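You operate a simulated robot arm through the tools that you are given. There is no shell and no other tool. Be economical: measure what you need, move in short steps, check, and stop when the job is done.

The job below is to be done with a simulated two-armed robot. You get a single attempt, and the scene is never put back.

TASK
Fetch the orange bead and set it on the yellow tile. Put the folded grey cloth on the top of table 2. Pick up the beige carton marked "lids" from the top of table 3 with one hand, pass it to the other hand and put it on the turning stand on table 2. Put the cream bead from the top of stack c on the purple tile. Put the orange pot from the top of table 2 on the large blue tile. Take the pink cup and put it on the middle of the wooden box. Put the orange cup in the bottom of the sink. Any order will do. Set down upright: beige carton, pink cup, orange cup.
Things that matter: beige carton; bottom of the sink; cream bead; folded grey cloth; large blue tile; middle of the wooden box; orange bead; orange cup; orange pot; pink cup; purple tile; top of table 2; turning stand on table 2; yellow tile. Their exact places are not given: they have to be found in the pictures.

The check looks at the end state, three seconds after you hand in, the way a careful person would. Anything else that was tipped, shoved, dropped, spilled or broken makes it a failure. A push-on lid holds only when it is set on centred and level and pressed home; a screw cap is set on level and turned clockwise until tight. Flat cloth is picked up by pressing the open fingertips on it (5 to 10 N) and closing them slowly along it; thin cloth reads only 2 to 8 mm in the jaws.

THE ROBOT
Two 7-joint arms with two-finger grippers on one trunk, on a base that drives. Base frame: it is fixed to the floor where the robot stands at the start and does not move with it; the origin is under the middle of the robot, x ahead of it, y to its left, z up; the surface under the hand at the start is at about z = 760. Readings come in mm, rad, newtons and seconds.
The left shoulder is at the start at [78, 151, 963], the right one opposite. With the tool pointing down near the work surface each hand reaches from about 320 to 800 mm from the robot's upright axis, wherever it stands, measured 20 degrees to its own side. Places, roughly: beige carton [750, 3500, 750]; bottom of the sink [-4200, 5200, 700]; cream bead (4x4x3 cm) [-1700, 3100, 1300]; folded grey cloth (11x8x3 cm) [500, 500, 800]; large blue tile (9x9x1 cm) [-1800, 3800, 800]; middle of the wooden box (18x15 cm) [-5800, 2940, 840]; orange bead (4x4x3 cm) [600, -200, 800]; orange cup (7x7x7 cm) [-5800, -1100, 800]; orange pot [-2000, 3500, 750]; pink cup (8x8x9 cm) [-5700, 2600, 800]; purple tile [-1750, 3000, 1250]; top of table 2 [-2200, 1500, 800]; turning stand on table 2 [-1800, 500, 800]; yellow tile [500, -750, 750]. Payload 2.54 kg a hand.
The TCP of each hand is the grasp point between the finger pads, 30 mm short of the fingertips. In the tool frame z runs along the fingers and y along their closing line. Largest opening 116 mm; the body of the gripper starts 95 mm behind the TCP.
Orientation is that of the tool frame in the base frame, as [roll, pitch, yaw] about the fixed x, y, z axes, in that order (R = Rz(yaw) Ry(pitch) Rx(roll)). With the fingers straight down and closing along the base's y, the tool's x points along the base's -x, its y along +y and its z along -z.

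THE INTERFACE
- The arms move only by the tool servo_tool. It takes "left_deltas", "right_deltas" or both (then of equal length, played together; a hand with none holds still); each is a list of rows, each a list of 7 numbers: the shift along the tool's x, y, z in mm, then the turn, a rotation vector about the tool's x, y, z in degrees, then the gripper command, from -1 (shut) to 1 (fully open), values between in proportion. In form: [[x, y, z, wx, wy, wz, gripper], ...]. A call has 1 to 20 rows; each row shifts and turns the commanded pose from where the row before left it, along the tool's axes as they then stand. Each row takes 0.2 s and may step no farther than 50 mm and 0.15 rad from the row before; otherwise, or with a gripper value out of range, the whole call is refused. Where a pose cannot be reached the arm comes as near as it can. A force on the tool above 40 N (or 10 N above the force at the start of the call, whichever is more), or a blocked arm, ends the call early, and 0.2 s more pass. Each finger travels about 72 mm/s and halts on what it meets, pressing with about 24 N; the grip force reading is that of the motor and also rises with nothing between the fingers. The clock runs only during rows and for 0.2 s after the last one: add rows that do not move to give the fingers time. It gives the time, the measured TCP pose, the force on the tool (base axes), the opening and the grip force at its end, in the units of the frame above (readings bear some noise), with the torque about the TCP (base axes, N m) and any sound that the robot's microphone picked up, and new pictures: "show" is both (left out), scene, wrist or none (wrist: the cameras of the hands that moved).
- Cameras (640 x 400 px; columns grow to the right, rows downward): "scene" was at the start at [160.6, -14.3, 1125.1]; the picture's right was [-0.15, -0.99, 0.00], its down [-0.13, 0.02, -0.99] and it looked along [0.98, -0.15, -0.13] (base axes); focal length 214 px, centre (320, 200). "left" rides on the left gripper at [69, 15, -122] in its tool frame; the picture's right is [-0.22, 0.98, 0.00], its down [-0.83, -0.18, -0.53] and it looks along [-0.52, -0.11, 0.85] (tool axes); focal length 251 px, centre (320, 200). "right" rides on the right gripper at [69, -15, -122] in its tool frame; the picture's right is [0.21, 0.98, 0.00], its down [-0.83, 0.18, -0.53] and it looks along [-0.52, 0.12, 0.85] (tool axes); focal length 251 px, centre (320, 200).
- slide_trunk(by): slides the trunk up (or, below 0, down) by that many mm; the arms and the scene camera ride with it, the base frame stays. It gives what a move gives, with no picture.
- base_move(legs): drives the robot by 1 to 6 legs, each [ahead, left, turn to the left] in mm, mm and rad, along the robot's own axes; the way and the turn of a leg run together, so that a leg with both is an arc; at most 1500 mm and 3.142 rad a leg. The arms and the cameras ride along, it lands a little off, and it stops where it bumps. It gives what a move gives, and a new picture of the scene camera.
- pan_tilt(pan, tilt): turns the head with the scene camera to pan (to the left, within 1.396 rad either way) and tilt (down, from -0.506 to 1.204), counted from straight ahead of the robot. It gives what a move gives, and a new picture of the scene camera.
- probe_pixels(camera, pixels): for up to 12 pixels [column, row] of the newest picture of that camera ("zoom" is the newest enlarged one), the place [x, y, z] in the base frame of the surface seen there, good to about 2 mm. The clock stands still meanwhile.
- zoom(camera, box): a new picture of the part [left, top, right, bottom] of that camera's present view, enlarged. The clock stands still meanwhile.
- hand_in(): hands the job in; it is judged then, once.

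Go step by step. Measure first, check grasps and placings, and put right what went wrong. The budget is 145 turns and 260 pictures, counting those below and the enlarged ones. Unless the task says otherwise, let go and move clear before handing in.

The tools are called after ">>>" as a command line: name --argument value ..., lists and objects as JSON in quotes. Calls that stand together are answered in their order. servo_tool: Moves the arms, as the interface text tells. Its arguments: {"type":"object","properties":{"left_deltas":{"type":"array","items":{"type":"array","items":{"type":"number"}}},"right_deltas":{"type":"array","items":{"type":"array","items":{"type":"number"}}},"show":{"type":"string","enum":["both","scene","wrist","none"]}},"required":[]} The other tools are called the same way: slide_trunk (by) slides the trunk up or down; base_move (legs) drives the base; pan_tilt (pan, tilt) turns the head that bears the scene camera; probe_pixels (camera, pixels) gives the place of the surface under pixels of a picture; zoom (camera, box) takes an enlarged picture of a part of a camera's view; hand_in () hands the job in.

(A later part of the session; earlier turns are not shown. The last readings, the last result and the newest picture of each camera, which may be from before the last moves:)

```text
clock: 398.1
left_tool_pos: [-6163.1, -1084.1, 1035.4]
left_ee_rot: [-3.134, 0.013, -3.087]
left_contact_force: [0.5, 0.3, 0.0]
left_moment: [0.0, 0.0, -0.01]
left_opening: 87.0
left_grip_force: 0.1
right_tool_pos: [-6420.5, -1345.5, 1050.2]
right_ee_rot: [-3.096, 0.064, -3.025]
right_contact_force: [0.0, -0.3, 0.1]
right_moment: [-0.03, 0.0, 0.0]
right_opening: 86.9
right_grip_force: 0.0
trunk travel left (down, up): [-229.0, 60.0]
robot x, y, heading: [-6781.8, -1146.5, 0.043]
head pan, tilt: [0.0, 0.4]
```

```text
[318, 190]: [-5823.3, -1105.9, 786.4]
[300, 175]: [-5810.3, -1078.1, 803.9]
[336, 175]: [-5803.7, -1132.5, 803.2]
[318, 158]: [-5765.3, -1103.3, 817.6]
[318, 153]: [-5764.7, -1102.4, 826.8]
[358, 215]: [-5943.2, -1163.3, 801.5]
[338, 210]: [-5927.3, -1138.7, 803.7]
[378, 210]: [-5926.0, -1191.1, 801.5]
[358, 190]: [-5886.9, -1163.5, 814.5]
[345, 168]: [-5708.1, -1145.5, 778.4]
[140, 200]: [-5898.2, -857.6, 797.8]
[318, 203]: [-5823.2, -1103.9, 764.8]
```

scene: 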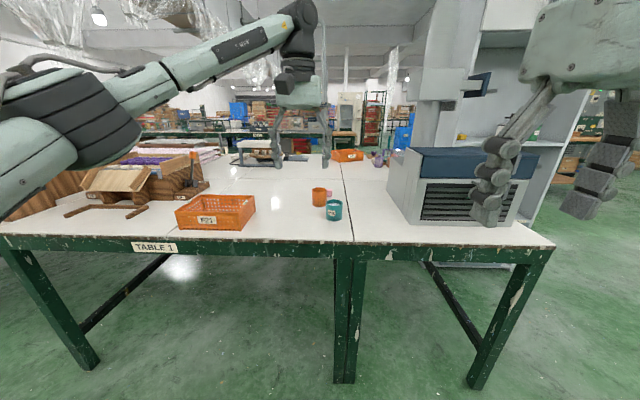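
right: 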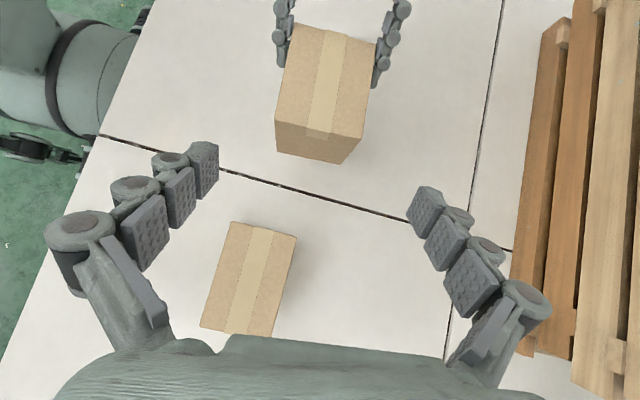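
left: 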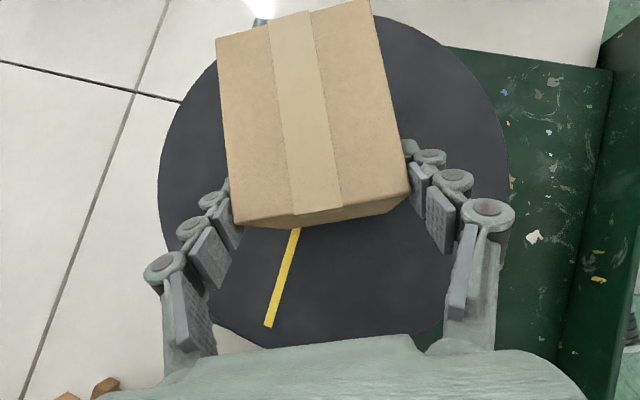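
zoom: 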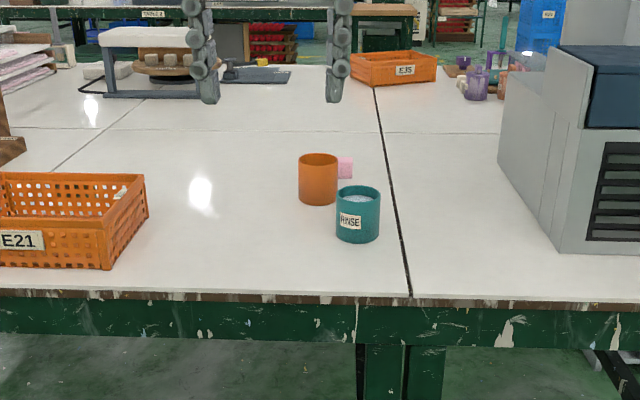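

Orange cup: centre (-5794,-1105), ⌀58, z 758–826; neutral closing along y is clear. I tuck the right hand and drive up.

>>> servo_tool --right_deltas '[[35, 20, 0, 0, 0, 0, 0.5], [35, 20, 0, 0, 0, 0, 0.5], [10, 20, 0, 0, 0, 0, 0.5]]' --left_deltas '[[40, 0, 0, 0, 0, 0, 0.5], [40, 0, 0, 0, 0, 0, 0.5], [20, 0, 0, 0, 0, 0, 0.5]]' --show "none"

>>> base_move --legs '[[0, 0, -0.043], [0, -70, 0], [460, 0, 0]]'

>>> probe_pixels --camera "scene" --pixels '[[320, 200], [350, 220], [320, 250]]'

```text
clock: 398.9
left_tool_pos: [-6263.4, -1088.4, 1033.2]
left_ee_rot: [-3.133, 0.014, -3.085]
left_contact_force: [-1.2, -0.3, 1.0]
left_moment: [-0.01, -0.03, 0.03]
left_opening: 87.0
left_grip_force: 0.1
right_tool_pos: [-6506.7, -1294.0, 1042.3]
right_ee_rot: [-3.097, 0.064, -3.024]
right_contact_force: [-0.2, 0.8, 0.4]
right_moment: [0.03, -0.01, -0.01]
right_opening: 87.2
right_grip_force: 0.1
trunk travel left (down, up): [-229.0, 60.0]
robot x, y, heading: [-6778.8, -1150.5, 0.044]
head pan, tilt: [0.0, 0.4]
```

```text
clock: 402.7
left_tool_pos: [-5850.2, -1181.3, 1033.4]
left_ee_rot: [-3.134, 0.016, -3.128]
left_contact_force: [0.8, -1.5, 0.2]
left_moment: [0.02, -0.02, -0.02]
left_opening: 86.9
left_grip_force: 0.0
right_tool_pos: [-6101.7, -1373.5, 1042.9]
right_ee_rot: [-3.098, 0.063, -3.068]
right_contact_force: [-0.4, -0.2, -0.8]
right_moment: [0.03, -0.03, 0.01]
right_opening: 86.9
right_grip_force: 0.0
trunk travel left (down, up): [-229.0, 60.0]
robot x, y, heading: [-6370.7, -1216.4, 0.002]
head pan, tilt: [0.0, 0.4]
stopped in leg 3: the robot was blocked; the commanded pose is now the measured one
```

scene: 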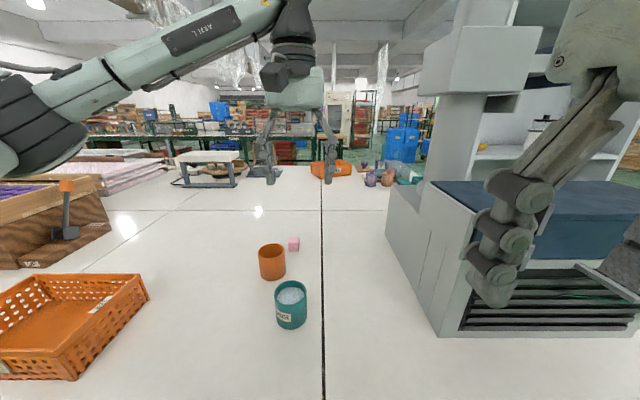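

```text
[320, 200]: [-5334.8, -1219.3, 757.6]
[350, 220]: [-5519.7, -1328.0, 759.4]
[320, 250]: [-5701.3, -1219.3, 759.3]
```

The drive stopped at x=-6371, but the cup at (272,262) is now within 580 mm. I back off 20 mm to relieve contact and probe the cup.

>>> base_move --legs '[[-20, 0, 0]]'

>>> probe_pixels --camera "scene" --pixels '[[272, 267], [260, 260], [284, 258], [272, 247], [272, 244], [291, 300], [435, 335], [400, 240], [480, 290], [293, 244], [140, 290]]'

```text
clock: 403.5
left_tool_pos: [-5870.8, -1181.3, 1032.7]
left_ee_rot: [-3.135, 0.014, -3.127]
left_contact_force: [0.0, -0.3, 0.3]
left_moment: [0.01, -0.04, 0.01]
left_opening: 87.0
left_grip_force: 0.0
right_tool_pos: [-6123.2, -1374.7, 1042.4]
right_ee_rot: [-3.098, 0.063, -3.069]
right_contact_force: [-1.1, 0.2, -0.4]
right_moment: [-0.01, -0.05, 0.04]
right_opening: 87.0
right_grip_force: 0.0
trunk travel left (down, up): [-229.0, 60.0]
robot x, y, heading: [-6392.5, -1219.2, -0.001]
head pan, tilt: [0.0, 0.4]
```

scene: 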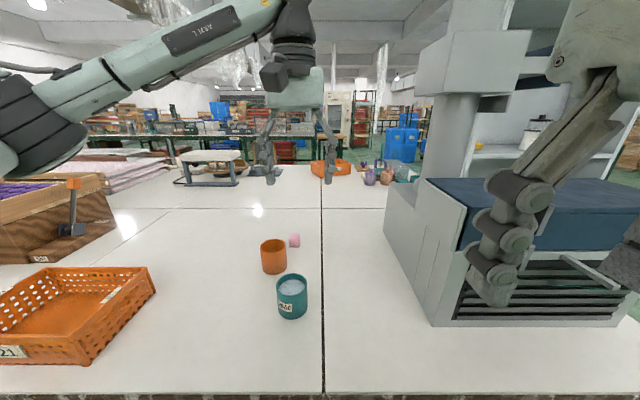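

```text
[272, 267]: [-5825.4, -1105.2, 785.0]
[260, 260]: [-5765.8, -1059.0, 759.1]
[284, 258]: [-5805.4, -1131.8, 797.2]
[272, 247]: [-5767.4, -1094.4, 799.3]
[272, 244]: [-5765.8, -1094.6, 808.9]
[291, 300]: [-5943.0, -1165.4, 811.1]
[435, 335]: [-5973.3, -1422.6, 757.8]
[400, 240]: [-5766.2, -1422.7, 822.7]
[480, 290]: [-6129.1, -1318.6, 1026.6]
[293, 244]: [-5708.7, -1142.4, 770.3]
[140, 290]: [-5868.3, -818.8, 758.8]
```

Cup centre (-5795,-1103). I bring the left hand over it and down to z≈860 for a check.

>>> servo_tool --left_deltas '[[-25, 26, 0, 0, 0, 0, 0.5], [-25, 26, 10, 0, 0, 0, 0.5], [-25, 26, 20, 0, 0, 0, 0.5], [0, 0, 45, 0, 0, 0, 0.5], [0, 0, 45, 0, 0, 0, 0.5], [0, 0, 40, 0, 0, 0, 0.5], [0, 0, 0, 0, 0, 0, 0.5]]' --show "wrist"

>>> probe_pixels --camera "left" --pixels '[[300, 150], [340, 150], [320, 120], [320, 170], [320, 140], [280, 150], [360, 150]]'

```text
clock: 405.1
left_tool_pos: [-5792.6, -1104.0, 872.2]
left_ee_rot: [-3.135, 0.013, -3.127]
left_contact_force: [0.8, 1.2, -0.1]
left_moment: [0.01, 0.02, -0.03]
left_opening: 87.2
left_grip_force: 0.0
right_tool_pos: [-6122.8, -1374.6, 1042.8]
right_ee_rot: [-3.098, 0.061, -3.069]
right_contact_force: [0.1, 0.1, -0.4]
right_moment: [0.0, -0.01, -0.01]
right_opening: 87.2
right_grip_force: 0.1
trunk travel left (down, up): [-229.0, 60.0]
robot x, y, heading: [-6394.1, -1216.7, 0.002]
head pan, tilt: [0.0, 0.4]
```

left: 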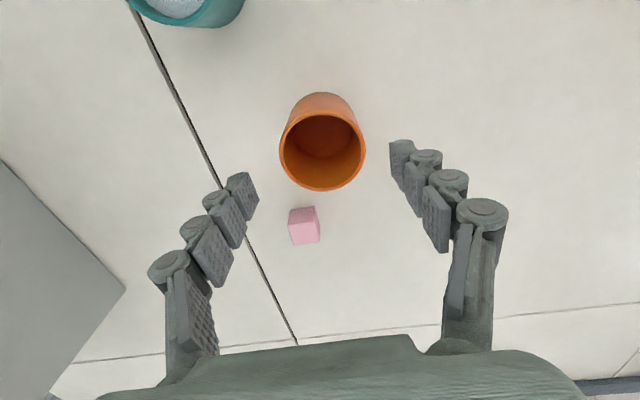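

```text
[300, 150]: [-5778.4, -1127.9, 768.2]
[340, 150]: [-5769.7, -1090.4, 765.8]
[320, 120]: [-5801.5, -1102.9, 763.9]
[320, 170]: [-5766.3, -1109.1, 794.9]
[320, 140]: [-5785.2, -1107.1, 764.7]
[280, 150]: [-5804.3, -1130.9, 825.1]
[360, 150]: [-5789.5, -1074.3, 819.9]
```

The cup is empty and centred. I descend to 803, close, and lift.

>>> servo_tool --left_deltas '[[2, 0, 35, 0, 0, 0, 0.5], [0, 0, 34, 0, 0, 0, 0.5], [0, 0, 0, 0, 0, 0, 0.2], [0, 0, 0, 0, 0, 0, 0.0], [0, 0, 0, 0, 0, 0, -0.15], [0, 0, 0, 0, 0, 0, -0.4], [0, 0, 0, 0, 0, 0, -0.6], [0, 0, -20, 0, 0, 0, -0.6], [0, 0, -40, 0, 0, 0, -0.6], [0, 0, -45, 0, 0, 0, -0.6], [0, 0, -45, 0, 0, 0, -0.6], [0, 0, -45, 0, 0, 0, -0.6]]' --show "both"

```text
clock: 407.7
left_tool_pos: [-5798.4, -1105.7, 999.2]
left_ee_rot: [-3.135, 0.014, -3.129]
left_contact_force: [-0.2, -0.7, 0.2]
left_moment: [-0.03, -0.03, -0.01]
left_opening: 60.7
left_grip_force: 23.9
right_tool_pos: [-6122.6, -1374.3, 1041.7]
right_ee_rot: [-3.097, 0.062, -3.069]
right_contact_force: [-0.4, -0.7, 0.1]
right_moment: [0.01, 0.01, 0.01]
right_opening: 87.0
right_grip_force: 0.1
trunk travel left (down, up): [-229.0, 60.0]
robot x, y, heading: [-6392.3, -1214.9, -0.0]
head pan, tilt: [0.0, 0.4]
```

scene: 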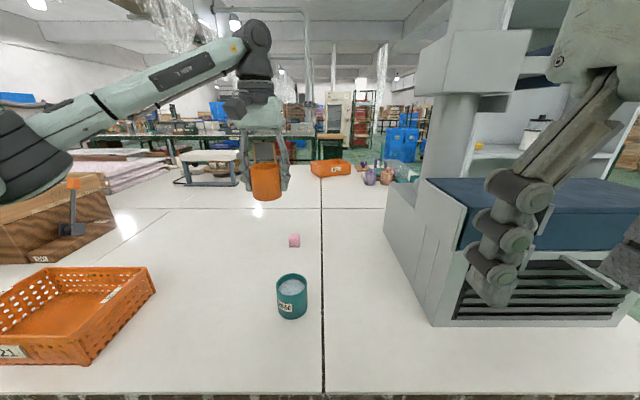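
left: 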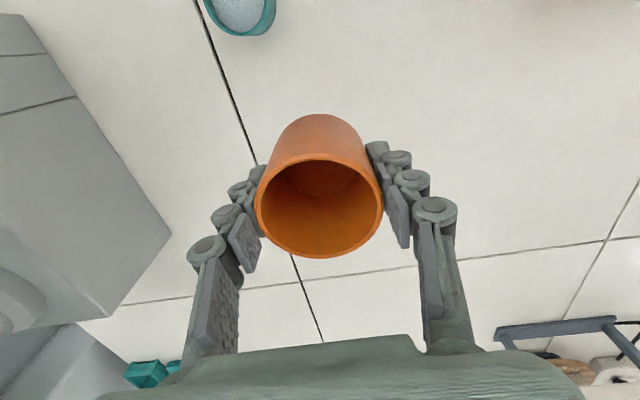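

Orange cup held (60.7 mm). I back off, pull the hand in, and look north along the aisle.

>>> base_move --legs '[[-450, 0, 0]]'

>>> servo_tool --left_deltas '[[40, 0, -10, 0, 0, 0, -0.6], [45, 0, -10, 0, 0, 0, -0.6], [45, 0, -10, 0, 0, 0, -0.6]]' --show "none"

>>> pan_tilt --pan 1.2 --tilt 0.25

>>> probe_pixels --camera "scene" --pixels '[[320, 300], [320, 240], [250, 230], [150, 230], [200, 200], [250, 190], [300, 190], [400, 200], [450, 180], [500, 180]]'

```text
clock: 410.5
left_tool_pos: [-6254.3, -1102.1, 999.0]
left_ee_rot: [-3.135, 0.015, -3.123]
left_contact_force: [0.4, 0.5, -0.7]
left_moment: [-0.02, 0.0, -0.02]
left_opening: 60.8
left_grip_force: 24.3
right_tool_pos: [-6575.5, -1374.8, 1042.9]
right_ee_rot: [-3.099, 0.063, -3.064]
right_contact_force: [-0.2, -0.5, -0.2]
right_moment: [-0.01, 0.03, 0.0]
right_opening: 87.1
right_grip_force: 0.1
trunk travel left (down, up): [-229.0, 60.0]
robot x, y, heading: [-6846.0, -1220.8, 0.007]
head pan, tilt: [0.0, 0.4]
```

scene: 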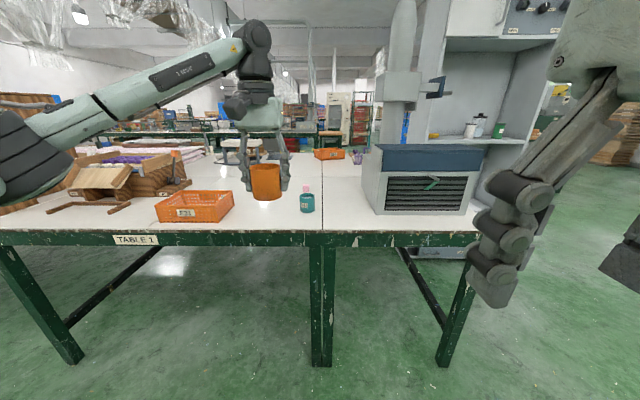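

```text
clock: 411.3
left_tool_pos: [-6384.8, -1107.4, 1026.7]
left_ee_rot: [-3.134, 0.016, -3.12]
left_contact_force: [0.0, 0.6, -0.1]
left_moment: [-0.01, -0.04, 0.03]
left_opening: 60.7
left_grip_force: 24.3
right_tool_pos: [-6576.5, -1374.7, 1042.7]
right_ee_rot: [-3.098, 0.062, -3.065]
right_contact_force: [-0.8, 0.4, -0.5]
right_moment: [0.01, 0.01, 0.0]
right_opening: 87.1
right_grip_force: 0.1
trunk travel left (down, up): [-229.0, 60.0]
robot x, y, heading: [-6847.6, -1220.5, 0.006]
head pan, tilt: [0.0, 0.4]
```

```text
clock: 412.7
left_tool_pos: [-6384.0, -1107.4, 1026.3]
left_ee_rot: [-3.135, 0.012, -3.122]
left_contact_force: [-0.5, -0.7, -1.2]
left_moment: [-0.02, -0.01, 0.01]
left_opening: 60.5
left_grip_force: 24.0
right_tool_pos: [-6576.1, -1374.7, 1042.1]
right_ee_rot: [-3.099, 0.063, -3.062]
right_contact_force: [0.2, 0.2, -0.1]
right_moment: [0.0, 0.02, 0.01]
right_opening: 86.9
right_grip_force: 0.0
trunk travel left (down, up): [-229.0, 60.0]
robot x, y, heading: [-6846.4, -1218.3, 0.011]
head pan, tilt: [1.201, 0.25]
```

scene: 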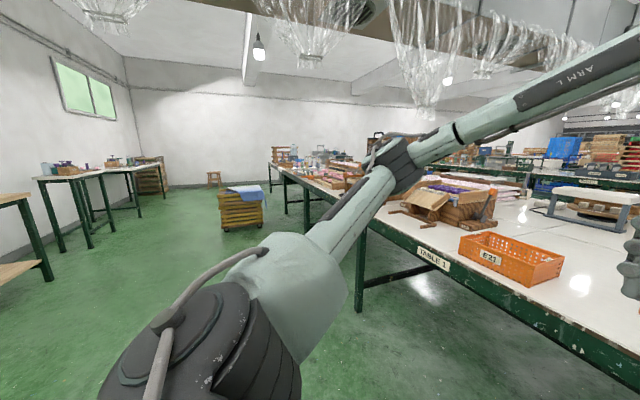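

```text
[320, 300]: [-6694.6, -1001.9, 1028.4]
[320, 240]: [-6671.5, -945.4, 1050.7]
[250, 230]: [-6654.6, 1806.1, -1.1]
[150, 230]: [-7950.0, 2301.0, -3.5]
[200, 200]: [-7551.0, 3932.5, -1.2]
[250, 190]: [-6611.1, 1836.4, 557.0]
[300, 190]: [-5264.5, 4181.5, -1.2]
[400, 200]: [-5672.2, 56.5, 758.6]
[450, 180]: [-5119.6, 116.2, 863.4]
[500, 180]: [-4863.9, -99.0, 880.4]
```

A pallet stands in the aisle at about (-6650,1800..). I go west around it at x≈-7500 to y≈2560, then look at the pink cup.

>>> base_move --legs '[[-650, 0, -0.01], [0, 1450, 0], [0, 1450, 0], [0, 850, 0]]'

>>> pan_tilt --pan 0.0 --tilt 0.3

>>> probe_pixels --camera "scene" --pixels '[[320, 300], [320, 240], [320, 215], [320, 200], [250, 200], [400, 200], [450, 240], [500, 240], [550, 250], [200, 210]]'

```text
clock: 451.9
left_tool_pos: [-6995.9, 2649.4, 1027.0]
left_ee_rot: [-3.136, 0.011, -3.132]
left_contact_force: [-0.5, -0.3, -0.8]
left_moment: [0.04, 0.0, 0.0]
left_opening: 60.1
left_grip_force: 23.9
right_tool_pos: [-7191.3, 2384.8, 1043.3]
right_ee_rot: [-3.097, 0.064, -3.072]
right_contact_force: [0.5, 0.1, 0.0]
right_moment: [-0.04, -0.03, 0.02]
right_opening: 87.2
right_grip_force: 0.0
trunk travel left (down, up): [-229.0, 60.0]
robot x, y, heading: [-7458.4, 2539.8, -0.004]
head pan, tilt: [1.201, 0.25]
```

scene: 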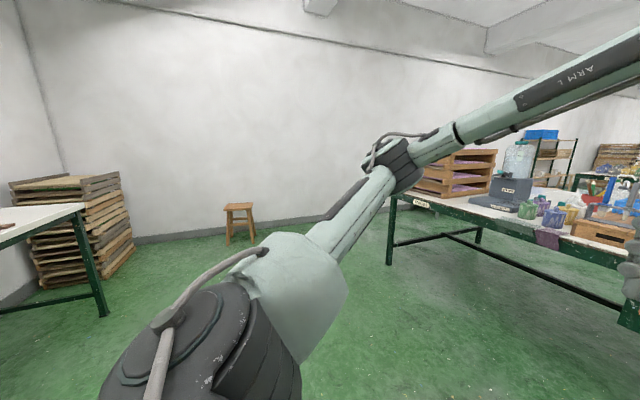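

```text
clock: 453.4
left_tool_pos: [-6996.0, 2650.5, 1026.5]
left_ee_rot: [-3.133, 0.012, -3.132]
left_contact_force: [0.3, -0.1, -0.7]
left_moment: [0.01, -0.01, -0.01]
left_opening: 59.9
left_grip_force: 23.4
right_tool_pos: [-7190.6, 2385.2, 1043.0]
right_ee_rot: [-3.099, 0.061, -3.07]
right_contact_force: [-0.5, 1.0, 0.0]
right_moment: [0.03, 0.01, 0.0]
right_opening: 86.8
right_grip_force: 0.1
trunk travel left (down, up): [-229.0, 60.0]
robot x, y, heading: [-7457.5, 2544.0, 0.003]
head pan, tilt: [0.0, 0.3]
```

scene: 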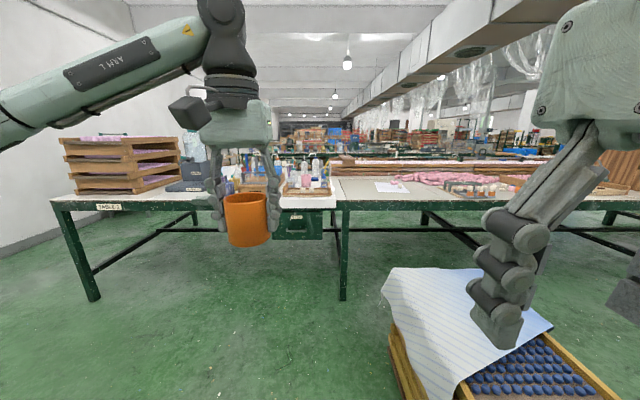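

```text
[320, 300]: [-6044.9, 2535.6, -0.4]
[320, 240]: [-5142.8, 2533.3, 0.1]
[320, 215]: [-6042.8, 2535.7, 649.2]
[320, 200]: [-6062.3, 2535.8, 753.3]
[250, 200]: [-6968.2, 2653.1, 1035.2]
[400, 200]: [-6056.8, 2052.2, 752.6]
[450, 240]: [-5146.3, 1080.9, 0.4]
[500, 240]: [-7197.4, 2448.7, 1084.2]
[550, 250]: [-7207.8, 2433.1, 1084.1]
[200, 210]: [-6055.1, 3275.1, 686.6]
```

The table's edge here is x≈-6055; items near (270-330,185). I zoom.

>>> zoom --camera "scene" --box '[170, 140, 430, 220]'

```text
2.46 times, centred on (300, 180) of scene
```

zoom: 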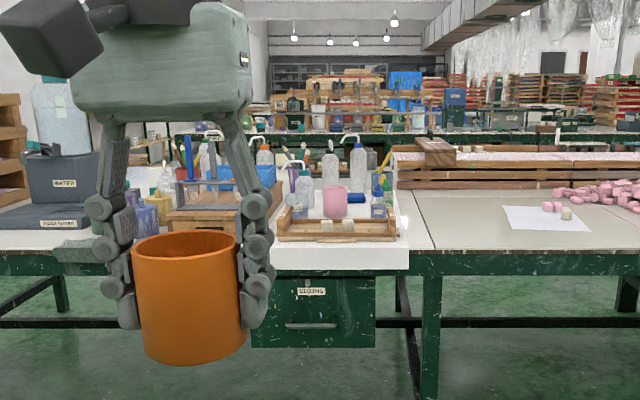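

The pink cup is at zoom (335,200) and the wooden box behind the held cup. I shift left to clear the pallet and approach.

>>> probe_pixels --camera "scene" --pixels '[[385, 300], [395, 380], [420, 275], [545, 320], [395, 340]]'

>>> base_move --legs '[[0, 230, 0], [700, 0, 0]]'

>>> zoom --camera "scene" --box '[160, 130, 480, 330]'

```text
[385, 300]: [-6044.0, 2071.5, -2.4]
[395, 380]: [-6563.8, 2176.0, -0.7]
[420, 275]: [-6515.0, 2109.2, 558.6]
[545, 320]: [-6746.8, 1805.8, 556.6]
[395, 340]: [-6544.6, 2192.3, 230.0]
```

```text
clock: 459.7
left_tool_pos: [-6296.3, 2881.8, 1026.6]
left_ee_rot: [-3.135, 0.013, -3.134]
left_contact_force: [0.2, -0.2, -0.8]
left_moment: [-0.01, 0.02, -0.02]
left_opening: 59.9
left_grip_force: 24.0
right_tool_pos: [-6492.1, 2618.1, 1042.1]
right_ee_rot: [-3.098, 0.062, -3.074]
right_contact_force: [-1.1, -0.3, 0.1]
right_moment: [-0.04, 0.02, 0.0]
right_opening: 87.1
right_grip_force: 0.1
trunk travel left (down, up): [-229.0, 60.0]
robot x, y, heading: [-6763.4, 2778.3, -0.007]
head pan, tilt: [0.0, 0.3]
```

scene: 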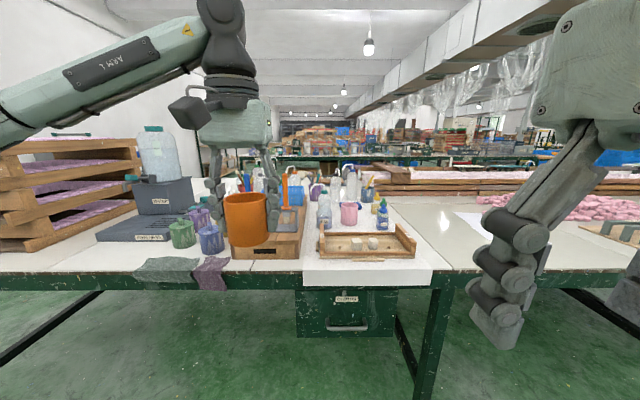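

```text
2.00 times, centred on (320, 230) of scene
```

zoom: 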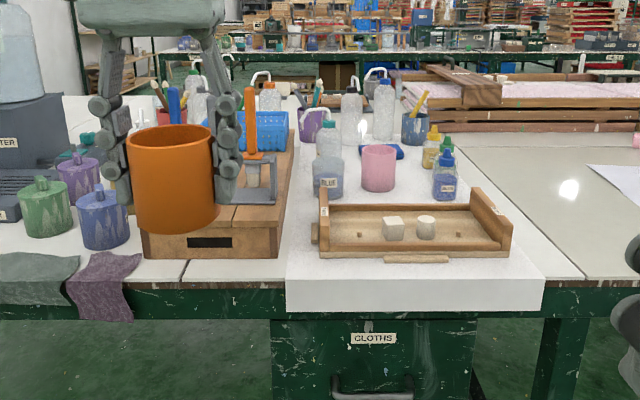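

The pink cup (zoom (378,168)) stands among bottles behind the tray. I move the held orange cup aside to see the wooden box.

>>> servo_tool --left_deltas '[[0, 40, -20, 0, 0, 0, -0.6], [0, 40, -20, 0, 0, 0, -0.6], [0, 40, -20, 0, 0, 0, -0.6], [0, 40, -20, 0, 0, 0, -0.6], [0, 40, 0, 0, 0, 0, -0.6], [20, 20, 0, 0, 0, 0, -0.6]]' --show "none"

>>> base_move --legs '[[200, 0, 0]]'

>>> pan_tilt --pan 0.0 --tilt 0.5

>>> zoom --camera "scene" --box '[200, 130, 460, 300]'

```text
clock: 461.1
left_tool_pos: [-6318.9, 3101.9, 1104.0]
left_ee_rot: [-3.134, 0.013, -3.137]
left_contact_force: [-0.3, -0.2, -1.1]
left_moment: [0.02, 0.01, 0.01]
left_opening: 60.0
left_grip_force: 23.6
right_tool_pos: [-6494.0, 2616.7, 1042.6]
right_ee_rot: [-3.099, 0.064, -3.076]
right_contact_force: [-0.5, -0.1, 0.3]
right_moment: [-0.01, 0.02, 0.02]
right_opening: 87.0
right_grip_force: 0.0
trunk travel left (down, up): [-229.0, 60.0]
robot x, y, heading: [-6762.1, 2775.4, -0.008]
head pan, tilt: [0.0, 0.3]
```

```text
clock: 462.7
left_tool_pos: [-6116.1, 3097.6, 1103.3]
left_ee_rot: [-3.135, 0.012, 3.141]
left_contact_force: [0.4, 0.4, -0.8]
left_moment: [-0.02, 0.01, 0.03]
left_opening: 59.9
left_grip_force: 23.9
right_tool_pos: [-6294.4, 2613.5, 1042.6]
right_ee_rot: [-3.097, 0.062, -3.082]
right_contact_force: [0.7, -0.2, 0.6]
right_moment: [0.0, 0.03, -0.01]
right_opening: 87.2
right_grip_force: 0.0
trunk travel left (down, up): [-229.0, 60.0]
robot x, y, heading: [-6560.8, 2774.8, -0.012]
head pan, tilt: [0.0, 0.3]
```

scene: 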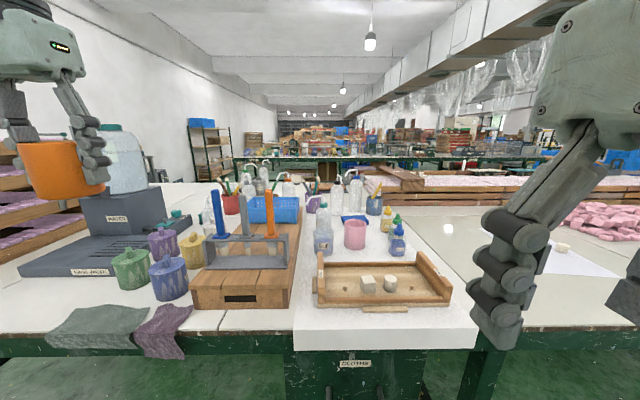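

```text
clock: 463.4
left_tool_pos: [-6117.7, 3097.0, 1104.5]
left_ee_rot: [-3.135, 0.014, -3.141]
left_contact_force: [0.5, -0.3, -0.1]
left_moment: [-0.01, -0.04, 0.01]
left_opening: 59.7
left_grip_force: 23.8
right_tool_pos: [-6293.9, 2613.2, 1042.8]
right_ee_rot: [-3.098, 0.062, -3.083]
right_contact_force: [-0.1, 0.4, -0.3]
right_moment: [0.03, 0.03, 0.0]
right_opening: 87.0
right_grip_force: 0.1
trunk travel left (down, up): [-229.0, 60.0]
robot x, y, heading: [-6562.3, 2778.1, -0.016]
head pan, tilt: [0.0, 0.499]
```

scene: 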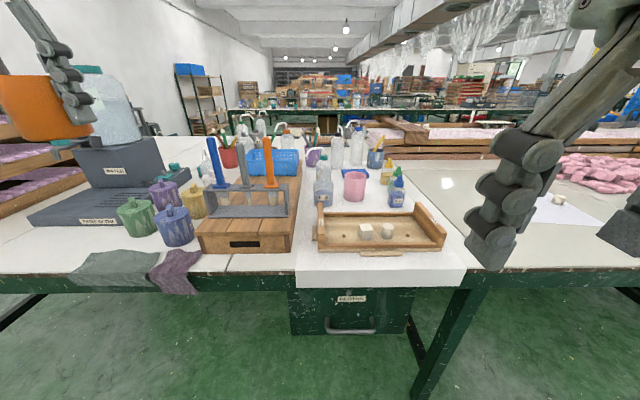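

```text
2.35 times, centred on (330, 215) of scene
```

zoom: 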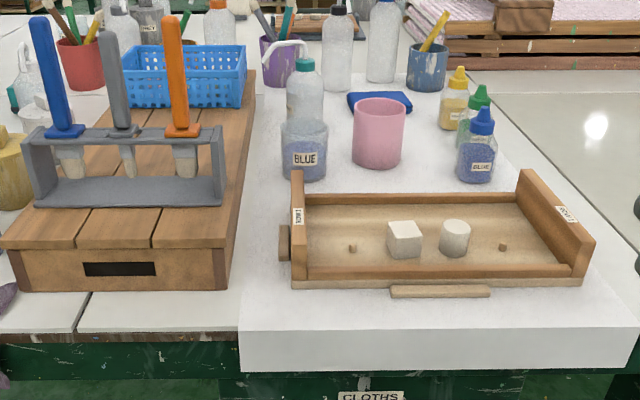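

The wooden box has a spatula rack in front and a blue basket beyond. I probe the box top, rack, basket, cup and bottles.

>>> probe_pixels --camera "zoom" --pixels '[[150, 220], [230, 200], [235, 120], [252, 78], [215, 115], [205, 95], [190, 70], [128, 195], [128, 135], [240, 100], [20, 240], [228, 245]]'

>>> probe_pixels --camera "zoom" --pixels '[[378, 150], [354, 130], [403, 130], [378, 105], [326, 150], [305, 95], [477, 160], [380, 98], [460, 100], [390, 205], [300, 190], [450, 150]]'

```text
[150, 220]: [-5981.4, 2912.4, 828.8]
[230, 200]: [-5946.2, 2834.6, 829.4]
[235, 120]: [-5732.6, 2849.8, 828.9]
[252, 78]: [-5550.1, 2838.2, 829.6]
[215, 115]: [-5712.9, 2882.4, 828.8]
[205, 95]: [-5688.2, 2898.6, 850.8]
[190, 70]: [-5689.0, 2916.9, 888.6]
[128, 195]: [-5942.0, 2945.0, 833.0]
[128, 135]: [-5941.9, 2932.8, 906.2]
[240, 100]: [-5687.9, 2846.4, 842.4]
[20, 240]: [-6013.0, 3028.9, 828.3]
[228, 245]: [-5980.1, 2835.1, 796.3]
```

```text
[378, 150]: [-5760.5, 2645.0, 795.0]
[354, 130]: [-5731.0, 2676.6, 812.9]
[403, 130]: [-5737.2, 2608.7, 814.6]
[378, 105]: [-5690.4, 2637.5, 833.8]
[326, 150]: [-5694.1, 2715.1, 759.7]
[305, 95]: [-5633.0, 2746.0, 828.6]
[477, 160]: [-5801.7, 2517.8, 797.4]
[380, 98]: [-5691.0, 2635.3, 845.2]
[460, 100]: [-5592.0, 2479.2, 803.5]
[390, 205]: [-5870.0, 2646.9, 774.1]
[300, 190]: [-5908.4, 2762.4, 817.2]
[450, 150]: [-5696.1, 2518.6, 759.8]
```

Box top z=829, free middle at ≈(-5790,2940). Pink cup centre (-5726,2642), ⌀70, top 846. I drive 140 mm nearer, pull the left hand back a little, and send the right hand over the cup.

>>> servo_tool --left_deltas '[[40, 0, 0, 0, 0, 0, -0.6], [40, 0, 0, 0, 0, 0, -0.6], [30, 0, 0, 0, 0, 0, -0.6]]' --right_deltas '[[0, 0, 0, -1.2, -1.8, 0, 0.65], [0, 0, 0, -1.2, -1.8, 0, 0.65], [0, 0, 0, 0, 0, 2, 0.65]]' --show "none"

>>> base_move --legs '[[140, 0, 0.016]]'

>>> probe_pixels --camera "scene" --pixels '[[320, 250], [355, 190], [110, 110]]'

```text
clock: 464.2
left_tool_pos: [-6212.2, 3081.1, 1093.4]
left_ee_rot: [-3.133, 0.013, -3.141]
left_contact_force: [-0.2, 0.8, -0.2]
left_moment: [-0.05, -0.02, -0.01]
left_opening: 59.7
left_grip_force: 23.9
left hand out of reach, approached as far as the arm can: row 2, 3
right_tool_pos: [-6294.2, 2614.0, 1044.2]
right_ee_rot: [3.139, 0.128, -3.119]
right_contact_force: [-0.3, 0.2, -0.6]
right_moment: [-0.02, -0.03, 0.0]
right_opening: 95.8
right_grip_force: 0.2
trunk travel left (down, up): [-229.0, 60.0]
robot x, y, heading: [-6563.2, 2775.7, -0.011]
head pan, tilt: [0.0, 0.499]
```

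```text
clock: 465.5
left_tool_pos: [-6079.4, 3086.2, 1093.3]
left_ee_rot: [-3.133, 0.013, -3.128]
left_contact_force: [-0.1, 0.1, 0.4]
left_moment: [0.04, 0.02, -0.02]
left_opening: 60.0
left_grip_force: 24.0
right_tool_pos: [-6152.5, 2617.6, 1043.1]
right_ee_rot: [3.137, 0.127, -3.102]
right_contact_force: [-0.6, 0.2, 0.1]
right_moment: [-0.03, 0.06, 0.04]
right_opening: 95.8
right_grip_force: 0.0
trunk travel left (down, up): [-229.0, 60.0]
robot x, y, heading: [-6428.1, 2775.2, 0.004]
head pan, tilt: [0.0, 0.499]
```

scene: 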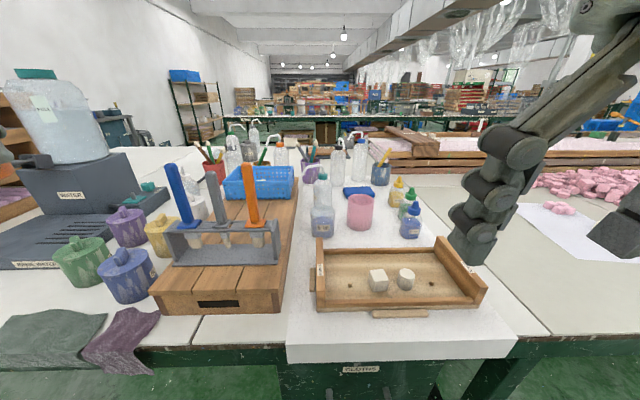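

```text
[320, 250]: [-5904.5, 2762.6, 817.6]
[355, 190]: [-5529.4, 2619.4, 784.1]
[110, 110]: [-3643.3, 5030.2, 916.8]
```

I correct the wrist pitch and send the right hand above the pink cup at z≈1000.

>>> servo_tool --right_deltas '[[0, 0, 0, 0, 7.3, 0, 0.65], [-42.6, 0.7, 0, 0, 0, 0, 0.65], [-42.6, 0.7, 0, 0, 0, 0, 0.65], [-42.6, 0.7, 0, 0, 0, 0, 0.65], [-42.6, 0.7, 0, 0, 0, 0, 0.65], [-42.6, 0.7, 0, 0, 0, 0, 0.65], [-42.6, 0.7, 0, 0, 0, 0, 0.65], [-42.6, 0.7, 10, 0, 0, 0, 0.65], [-42.6, 0.7, 10, 0, 0, 0, 0.65], [-42.6, 0.7, 10, 0, 0, 0, 0.65], [-42.6, 0.7, 10, 0, 0, 0, 0.65], [0, 0, 0, 0, 0, 0, 0.65]]' --show "both"

```text
clock: 468.1
left_tool_pos: [-6080.1, 3086.7, 1094.0]
left_ee_rot: [-3.134, 0.014, -3.125]
left_contact_force: [0.2, -0.4, -0.4]
left_moment: [0.0, -0.06, 0.01]
left_opening: 60.1
left_grip_force: 24.3
right_tool_pos: [-5858.2, 2613.4, 1024.6]
right_ee_rot: [3.136, -0.003, -3.103]
right_contact_force: [-0.4, -0.3, 0.4]
right_moment: [0.0, 0.02, -0.02]
right_opening: 95.9
right_grip_force: 0.2
right hand out of reach, approached as far as the arm can: row 8, 9, 10, 11
trunk travel left (down, up): [-229.0, 60.0]
robot x, y, heading: [-6423.0, 2769.5, 0.002]
head pan, tilt: [0.0, 0.499]
```

scene: 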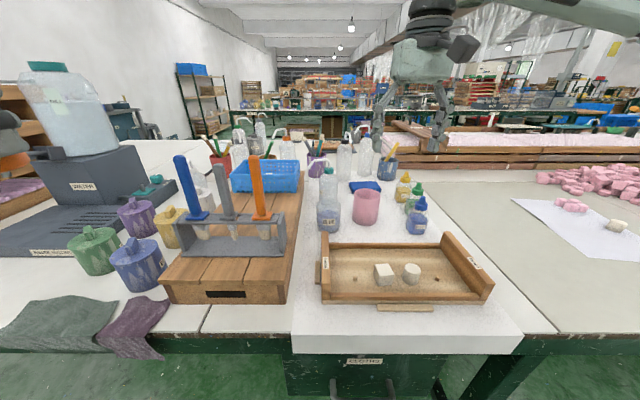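
right: 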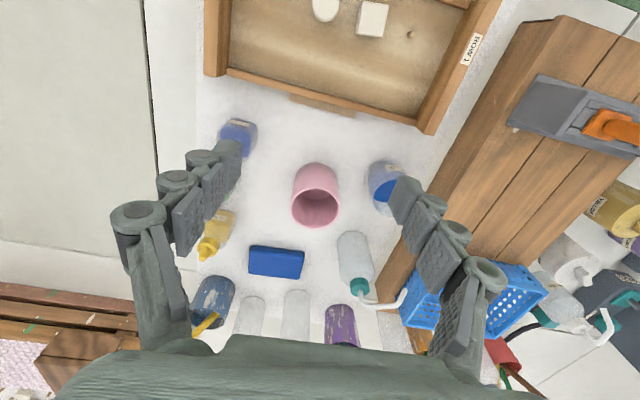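

The view from above shows the cup at right (316,195) with a blue jar to its right. I need to be nearer: try the base 90 mm ahead.

>>> base_move --legs '[[90, 0, 0]]'

>>> probe_pixels --camera "right" --pixels '[[316, 175], [293, 200], [339, 200], [316, 220], [370, 175], [400, 190], [385, 210], [350, 235], [275, 262], [240, 140], [215, 245], [360, 285]]'

```text
clock: 469.2
left_tool_pos: [-6030.4, 3084.5, 1093.1]
left_ee_rot: [-3.133, 0.02, -3.129]
left_contact_force: [-0.5, 0.1, -0.1]
left_moment: [-0.01, 0.0, -0.02]
left_opening: 59.9
left_grip_force: 24.5
right_tool_pos: [-5808.8, 2613.9, 1027.7]
right_ee_rot: [3.134, 0.0, -3.106]
right_contact_force: [0.2, -0.3, -0.8]
right_moment: [-0.01, 0.01, 0.02]
right_opening: 95.6
right_grip_force: 0.1
trunk travel left (down, up): [-229.0, 60.0]
robot x, y, heading: [-6372.9, 2775.5, 0.005]
head pan, tilt: [0.0, 0.499]
stopped in leg 1: the robot was blocked; the commanded pose is now the measured one
```

scene: 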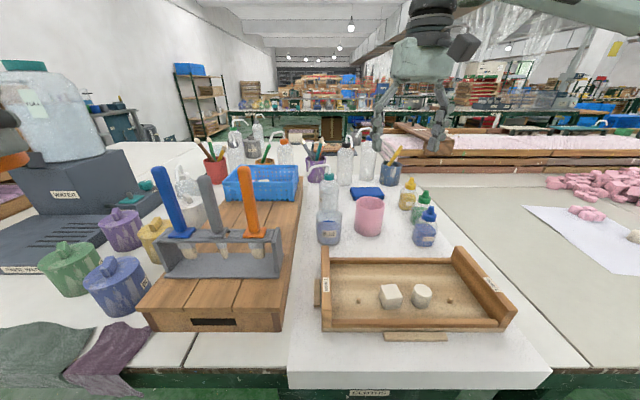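

```text
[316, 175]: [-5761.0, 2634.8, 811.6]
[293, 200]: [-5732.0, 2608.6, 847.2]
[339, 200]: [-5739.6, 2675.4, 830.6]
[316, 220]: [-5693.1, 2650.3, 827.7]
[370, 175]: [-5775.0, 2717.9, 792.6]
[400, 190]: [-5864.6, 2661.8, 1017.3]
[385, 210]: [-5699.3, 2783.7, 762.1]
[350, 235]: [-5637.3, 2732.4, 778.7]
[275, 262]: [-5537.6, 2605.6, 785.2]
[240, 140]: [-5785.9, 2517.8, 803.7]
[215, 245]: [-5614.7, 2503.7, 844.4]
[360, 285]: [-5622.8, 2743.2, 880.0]
```

Blocked by the cabinet at x=-6373; cup is at 650 mm. I relieve contact by 10 mm, lower the trunk 80 mm for reach, and move over the cup.

>>> base_move --legs '[[-10, 0, 0]]'

>>> slide_trunk --by -80

>>> servo_tool --right_deltas '[[-20, 10, -10, 0, 0, -2, 0.62], [-25, 8, 0, 0, 0, 0, 0.62], [-25, 8, 0, 0, 0, 0, 0.62], [-18, 6, 0, 0, 0, 0, 0.62], [0, 0, 0, 0, 0, 0, 0.62]]' --show "wrist"

```text
clock: 470.0
left_tool_pos: [-6037.7, 3084.6, 1094.2]
left_ee_rot: [-3.133, 0.016, -3.127]
left_contact_force: [-0.4, -0.2, -0.2]
left_moment: [-0.05, -0.07, -0.02]
left_opening: 59.8
left_grip_force: 24.4
right_tool_pos: [-5817.5, 2614.4, 1027.1]
right_ee_rot: [3.134, 0.002, -3.104]
right_contact_force: [-0.3, 1.2, 0.3]
right_moment: [0.02, -0.07, 0.0]
right_opening: 95.7
right_grip_force: 0.1
trunk travel left (down, up): [-229.0, 60.0]
robot x, y, heading: [-6381.2, 2774.6, 0.002]
head pan, tilt: [0.0, 0.499]
```

scene: 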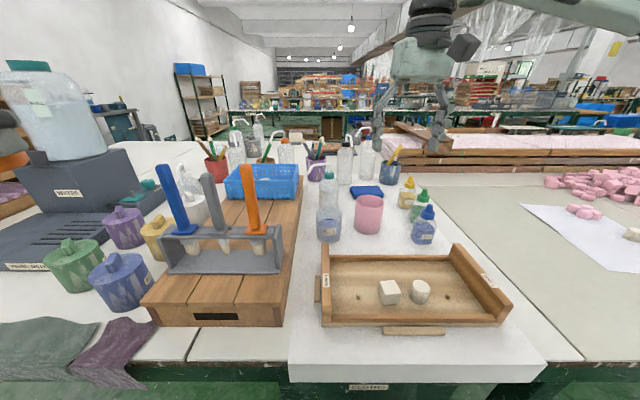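

```text
clock: 471.1
left_tool_pos: [-6037.9, 3085.2, 1013.9]
left_ee_rot: [-3.134, 0.015, -3.127]
left_contact_force: [-0.5, -0.4, -0.3]
left_moment: [-0.06, -0.01, 0.01]
left_opening: 59.6
left_grip_force: 23.9
right_tool_pos: [-5817.8, 2613.5, 947.7]
right_ee_rot: [3.134, 0.002, -3.103]
right_contact_force: [0.2, 0.4, -0.1]
right_moment: [-0.01, -0.01, -0.03]
right_opening: 95.4
right_grip_force: 0.0
trunk travel left (down, up): [-149.0, 140.0]
robot x, y, heading: [-6384.3, 2772.8, 0.008]
head pan, tilt: [0.0, 0.499]
```

```text
clock: 472.3
left_tool_pos: [-6039.1, 3085.6, 1012.6]
left_ee_rot: [-3.133, 0.015, -3.127]
left_contact_force: [-0.3, -0.3, -0.1]
left_moment: [0.03, -0.02, -0.05]
left_opening: 59.4
left_grip_force: 24.6
right_tool_pos: [-5807.6, 2597.6, 955.0]
right_ee_rot: [3.132, -0.001, -3.068]
right_contact_force: [-0.9, 0.7, -0.4]
right_moment: [0.04, 0.01, -0.02]
right_opening: 94.0
right_grip_force: 0.0
right hand out of reach, approached as far as the arm can: row 1, 2, 3, 4
trunk travel left (down, up): [-149.0, 140.0]
robot x, y, heading: [-6379.0, 2774.1, 0.002]
head pan, tilt: [0.0, 0.499]
```

right: 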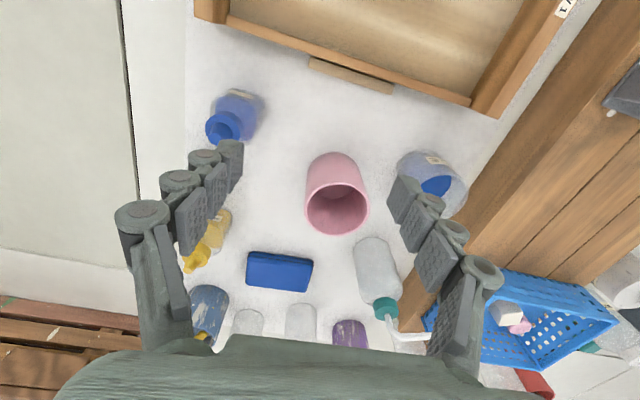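

Too high for a straight-down reach; I raise the trunk and tilt the hand 20° forward, then go to a standoff behind the cup.

>>> slide_trunk --by 109

>>> servo_tool --right_deltas '[[0, 0, 0, 0, 0, 4.2, 0.62], [0, 0, 0, 0, -6.7, 0, 0.62], [0, 0, 0, 0, -6.7, 0, 0.62], [0, 0, 0, 0, -6.6, 0, 0.62], [2.2, 11.3, 34.6, 0, 0, 0, 0.62], [2.2, 11.3, 34.6, 0, 0, 0, 0.62], [2.2, 11.3, 34.6, 0, 0, 0, 0.62], [2.2, 11.3, 34.6, 0, 0, 0, 0.62], [0, 0, 0, 0, 0, 0, 0.62]]' --show "wrist"

```text
clock: 473.8
left_tool_pos: [-6037.2, 3085.8, 1123.4]
left_ee_rot: [-3.133, 0.015, -3.127]
left_contact_force: [-0.9, 1.1, -0.6]
left_moment: [-0.01, 0.02, 0.02]
left_opening: 60.0
left_grip_force: 24.2
right_tool_pos: [-5805.5, 2597.9, 1064.8]
right_ee_rot: [3.135, 0.002, -3.068]
right_contact_force: [0.2, -0.5, 0.0]
right_moment: [0.0, 0.02, 0.05]
right_opening: 94.0
right_grip_force: 0.0
trunk travel left (down, up): [-258.0, 31.0]
robot x, y, heading: [-6383.4, 2779.0, 0.003]
head pan, tilt: [0.0, 0.499]
```

```text
clock: 475.8
left_tool_pos: [-6038.0, 3085.6, 1122.6]
left_ee_rot: [-3.132, 0.014, -3.129]
left_contact_force: [-1.4, -0.7, -1.1]
left_moment: [0.02, 0.01, -0.01]
left_opening: 59.3
left_grip_force: 24.0
right_tool_pos: [-5768.7, 2643.6, 931.8]
right_ee_rot: [3.135, 0.351, 3.137]
right_contact_force: [-0.3, 0.6, -0.8]
right_moment: [0.03, 0.01, 0.0]
right_opening: 94.4
right_grip_force: 0.0
trunk travel left (down, up): [-258.0, 31.0]
robot x, y, heading: [-6384.8, 2775.1, 0.003]
head pan, tilt: [0.0, 0.499]
```

right: 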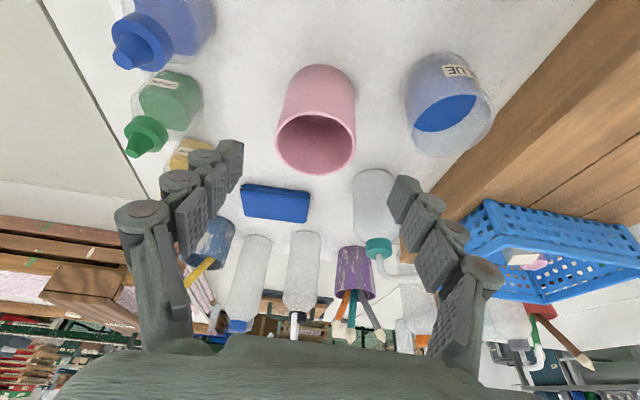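

Standoff reached with the cup centred. I advance 120 mm along the tool axis and check.

>>> servo_tool --right_deltas '[[0, -1, 40, 0, 0, 0, 0.62], [0, 0, 40, 0, 0, 0, 0.62], [0, 0, 40, 0, 0, 0, 0.62], [0, 0, 0, 0, 0, 0, 0.62]]' --show "wrist"

```text
clock: 476.8
left_tool_pos: [-6038.3, 3086.1, 1122.2]
left_ee_rot: [-3.134, 0.014, -3.128]
left_contact_force: [1.3, -0.1, 0.4]
left_moment: [0.0, -0.02, -0.03]
left_opening: 59.3
left_grip_force: 24.0
right_tool_pos: [-5732.5, 2637.8, 823.4]
right_ee_rot: [3.134, 0.351, 3.135]
right_contact_force: [-0.4, -0.5, 0.5]
right_moment: [0.02, 0.02, 0.02]
right_opening: 93.8
right_grip_force: 0.0
right hand out of reach, approached as far as the arm can: row 3
trunk travel left (down, up): [-258.0, 31.0]
robot x, y, heading: [-6384.8, 2773.5, 0.003]
head pan, tilt: [0.0, 0.499]
```

right: 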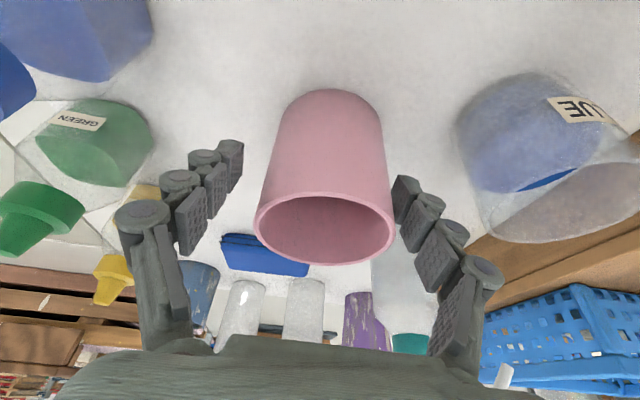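

Cup is between the fingers, 4 mm off-centre. I centre, close slowly, and lift.

>>> servo_tool --right_deltas '[[0, 4, 0, 0, 0, 0, 0.62], [0, 0, 0, 0, 0, 0, 0.4], [0, 0, 0, 0, 0, 0, 0.25], [0, 0, 0, 0, 0, 0, 0.1], [0, 0, 0, 0, 0, 0, -0.1], [0, 0, 0, 0, 0, 0, -0.4], [0, 0, 0, 0, 0, 0, -0.4]]' --show "none"

>>> servo_tool --right_deltas '[[3.4, 0, -9.4, 0, 0, 0, -0.4], [10.3, 0, -28.2, 0, 0, 0, -0.4], [13.7, 0, -37.6, 0, 0, 0, -0.4], [13.7, 0, -37.6, 0, 0, 0, -0.4], [0, 0, 0, 0, 0, 0, -0.4]]' --show "both"

```text
clock: 478.4
left_tool_pos: [-6038.2, 3085.4, 1122.7]
left_ee_rot: [-3.132, 0.015, -3.128]
left_contact_force: [0.0, -0.3, -0.4]
left_moment: [0.0, -0.02, 0.0]
left_opening: 59.4
left_grip_force: 23.7
right_tool_pos: [-5734.2, 2638.1, 823.3]
right_ee_rot: [3.135, 0.35, 3.139]
right_contact_force: [-0.4, 1.0, 2.6]
right_moment: [0.04, 0.0, 0.02]
right_opening: 73.1
right_grip_force: 24.4
trunk travel left (down, up): [-258.0, 31.0]
robot x, y, heading: [-6382.0, 2772.6, 0.001]
head pan, tilt: [0.0, 0.499]
```

```text
clock: 479.6
left_tool_pos: [-6038.0, 3085.4, 1121.9]
left_ee_rot: [-3.134, 0.015, -3.127]
left_contact_force: [0.1, 0.3, 0.3]
left_moment: [-0.01, 0.02, -0.01]
left_opening: 59.5
left_grip_force: 23.9
right_tool_pos: [-5809.7, 2637.4, 916.3]
right_ee_rot: [3.135, 0.349, 3.138]
right_contact_force: [0.1, 0.7, 0.5]
right_moment: [0.01, 0.04, -0.02]
right_opening: 73.0
right_grip_force: 24.1
trunk travel left (down, up): [-258.0, 31.0]
robot x, y, heading: [-6383.9, 2771.0, 0.002]
head pan, tilt: [0.0, 0.499]
```

scene: 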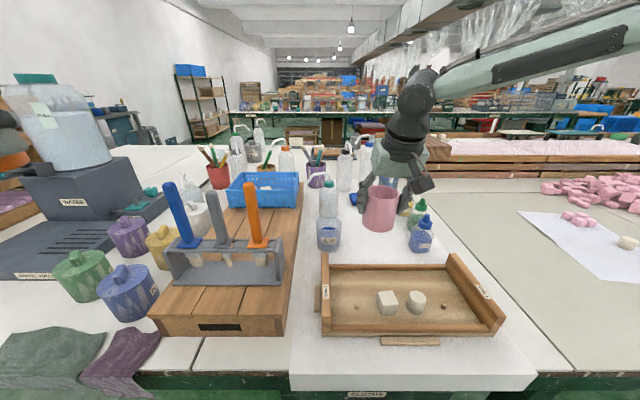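
right: 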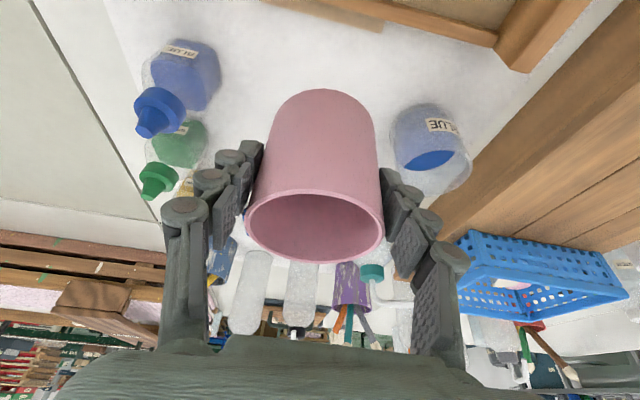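

Pink cup held (73 mm), now at (-5810,2637,916). I probe the jug and handles for clearances before sliding the base left.

>>> probe_pixels --camera "scene" --pixels '[[60, 120], [40, 77], [110, 140], [250, 190], [170, 190], [208, 185], [215, 275], [275, 245], [262, 190], [290, 190], [255, 215], [80, 160]]'

```text
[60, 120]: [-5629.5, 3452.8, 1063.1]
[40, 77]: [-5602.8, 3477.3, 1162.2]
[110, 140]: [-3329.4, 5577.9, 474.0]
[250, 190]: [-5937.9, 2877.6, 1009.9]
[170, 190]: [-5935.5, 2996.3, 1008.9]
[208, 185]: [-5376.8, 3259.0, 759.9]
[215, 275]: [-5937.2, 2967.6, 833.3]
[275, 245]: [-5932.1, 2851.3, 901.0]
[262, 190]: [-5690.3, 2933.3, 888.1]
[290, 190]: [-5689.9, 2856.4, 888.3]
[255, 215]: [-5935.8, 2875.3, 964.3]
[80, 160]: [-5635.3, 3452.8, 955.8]
```

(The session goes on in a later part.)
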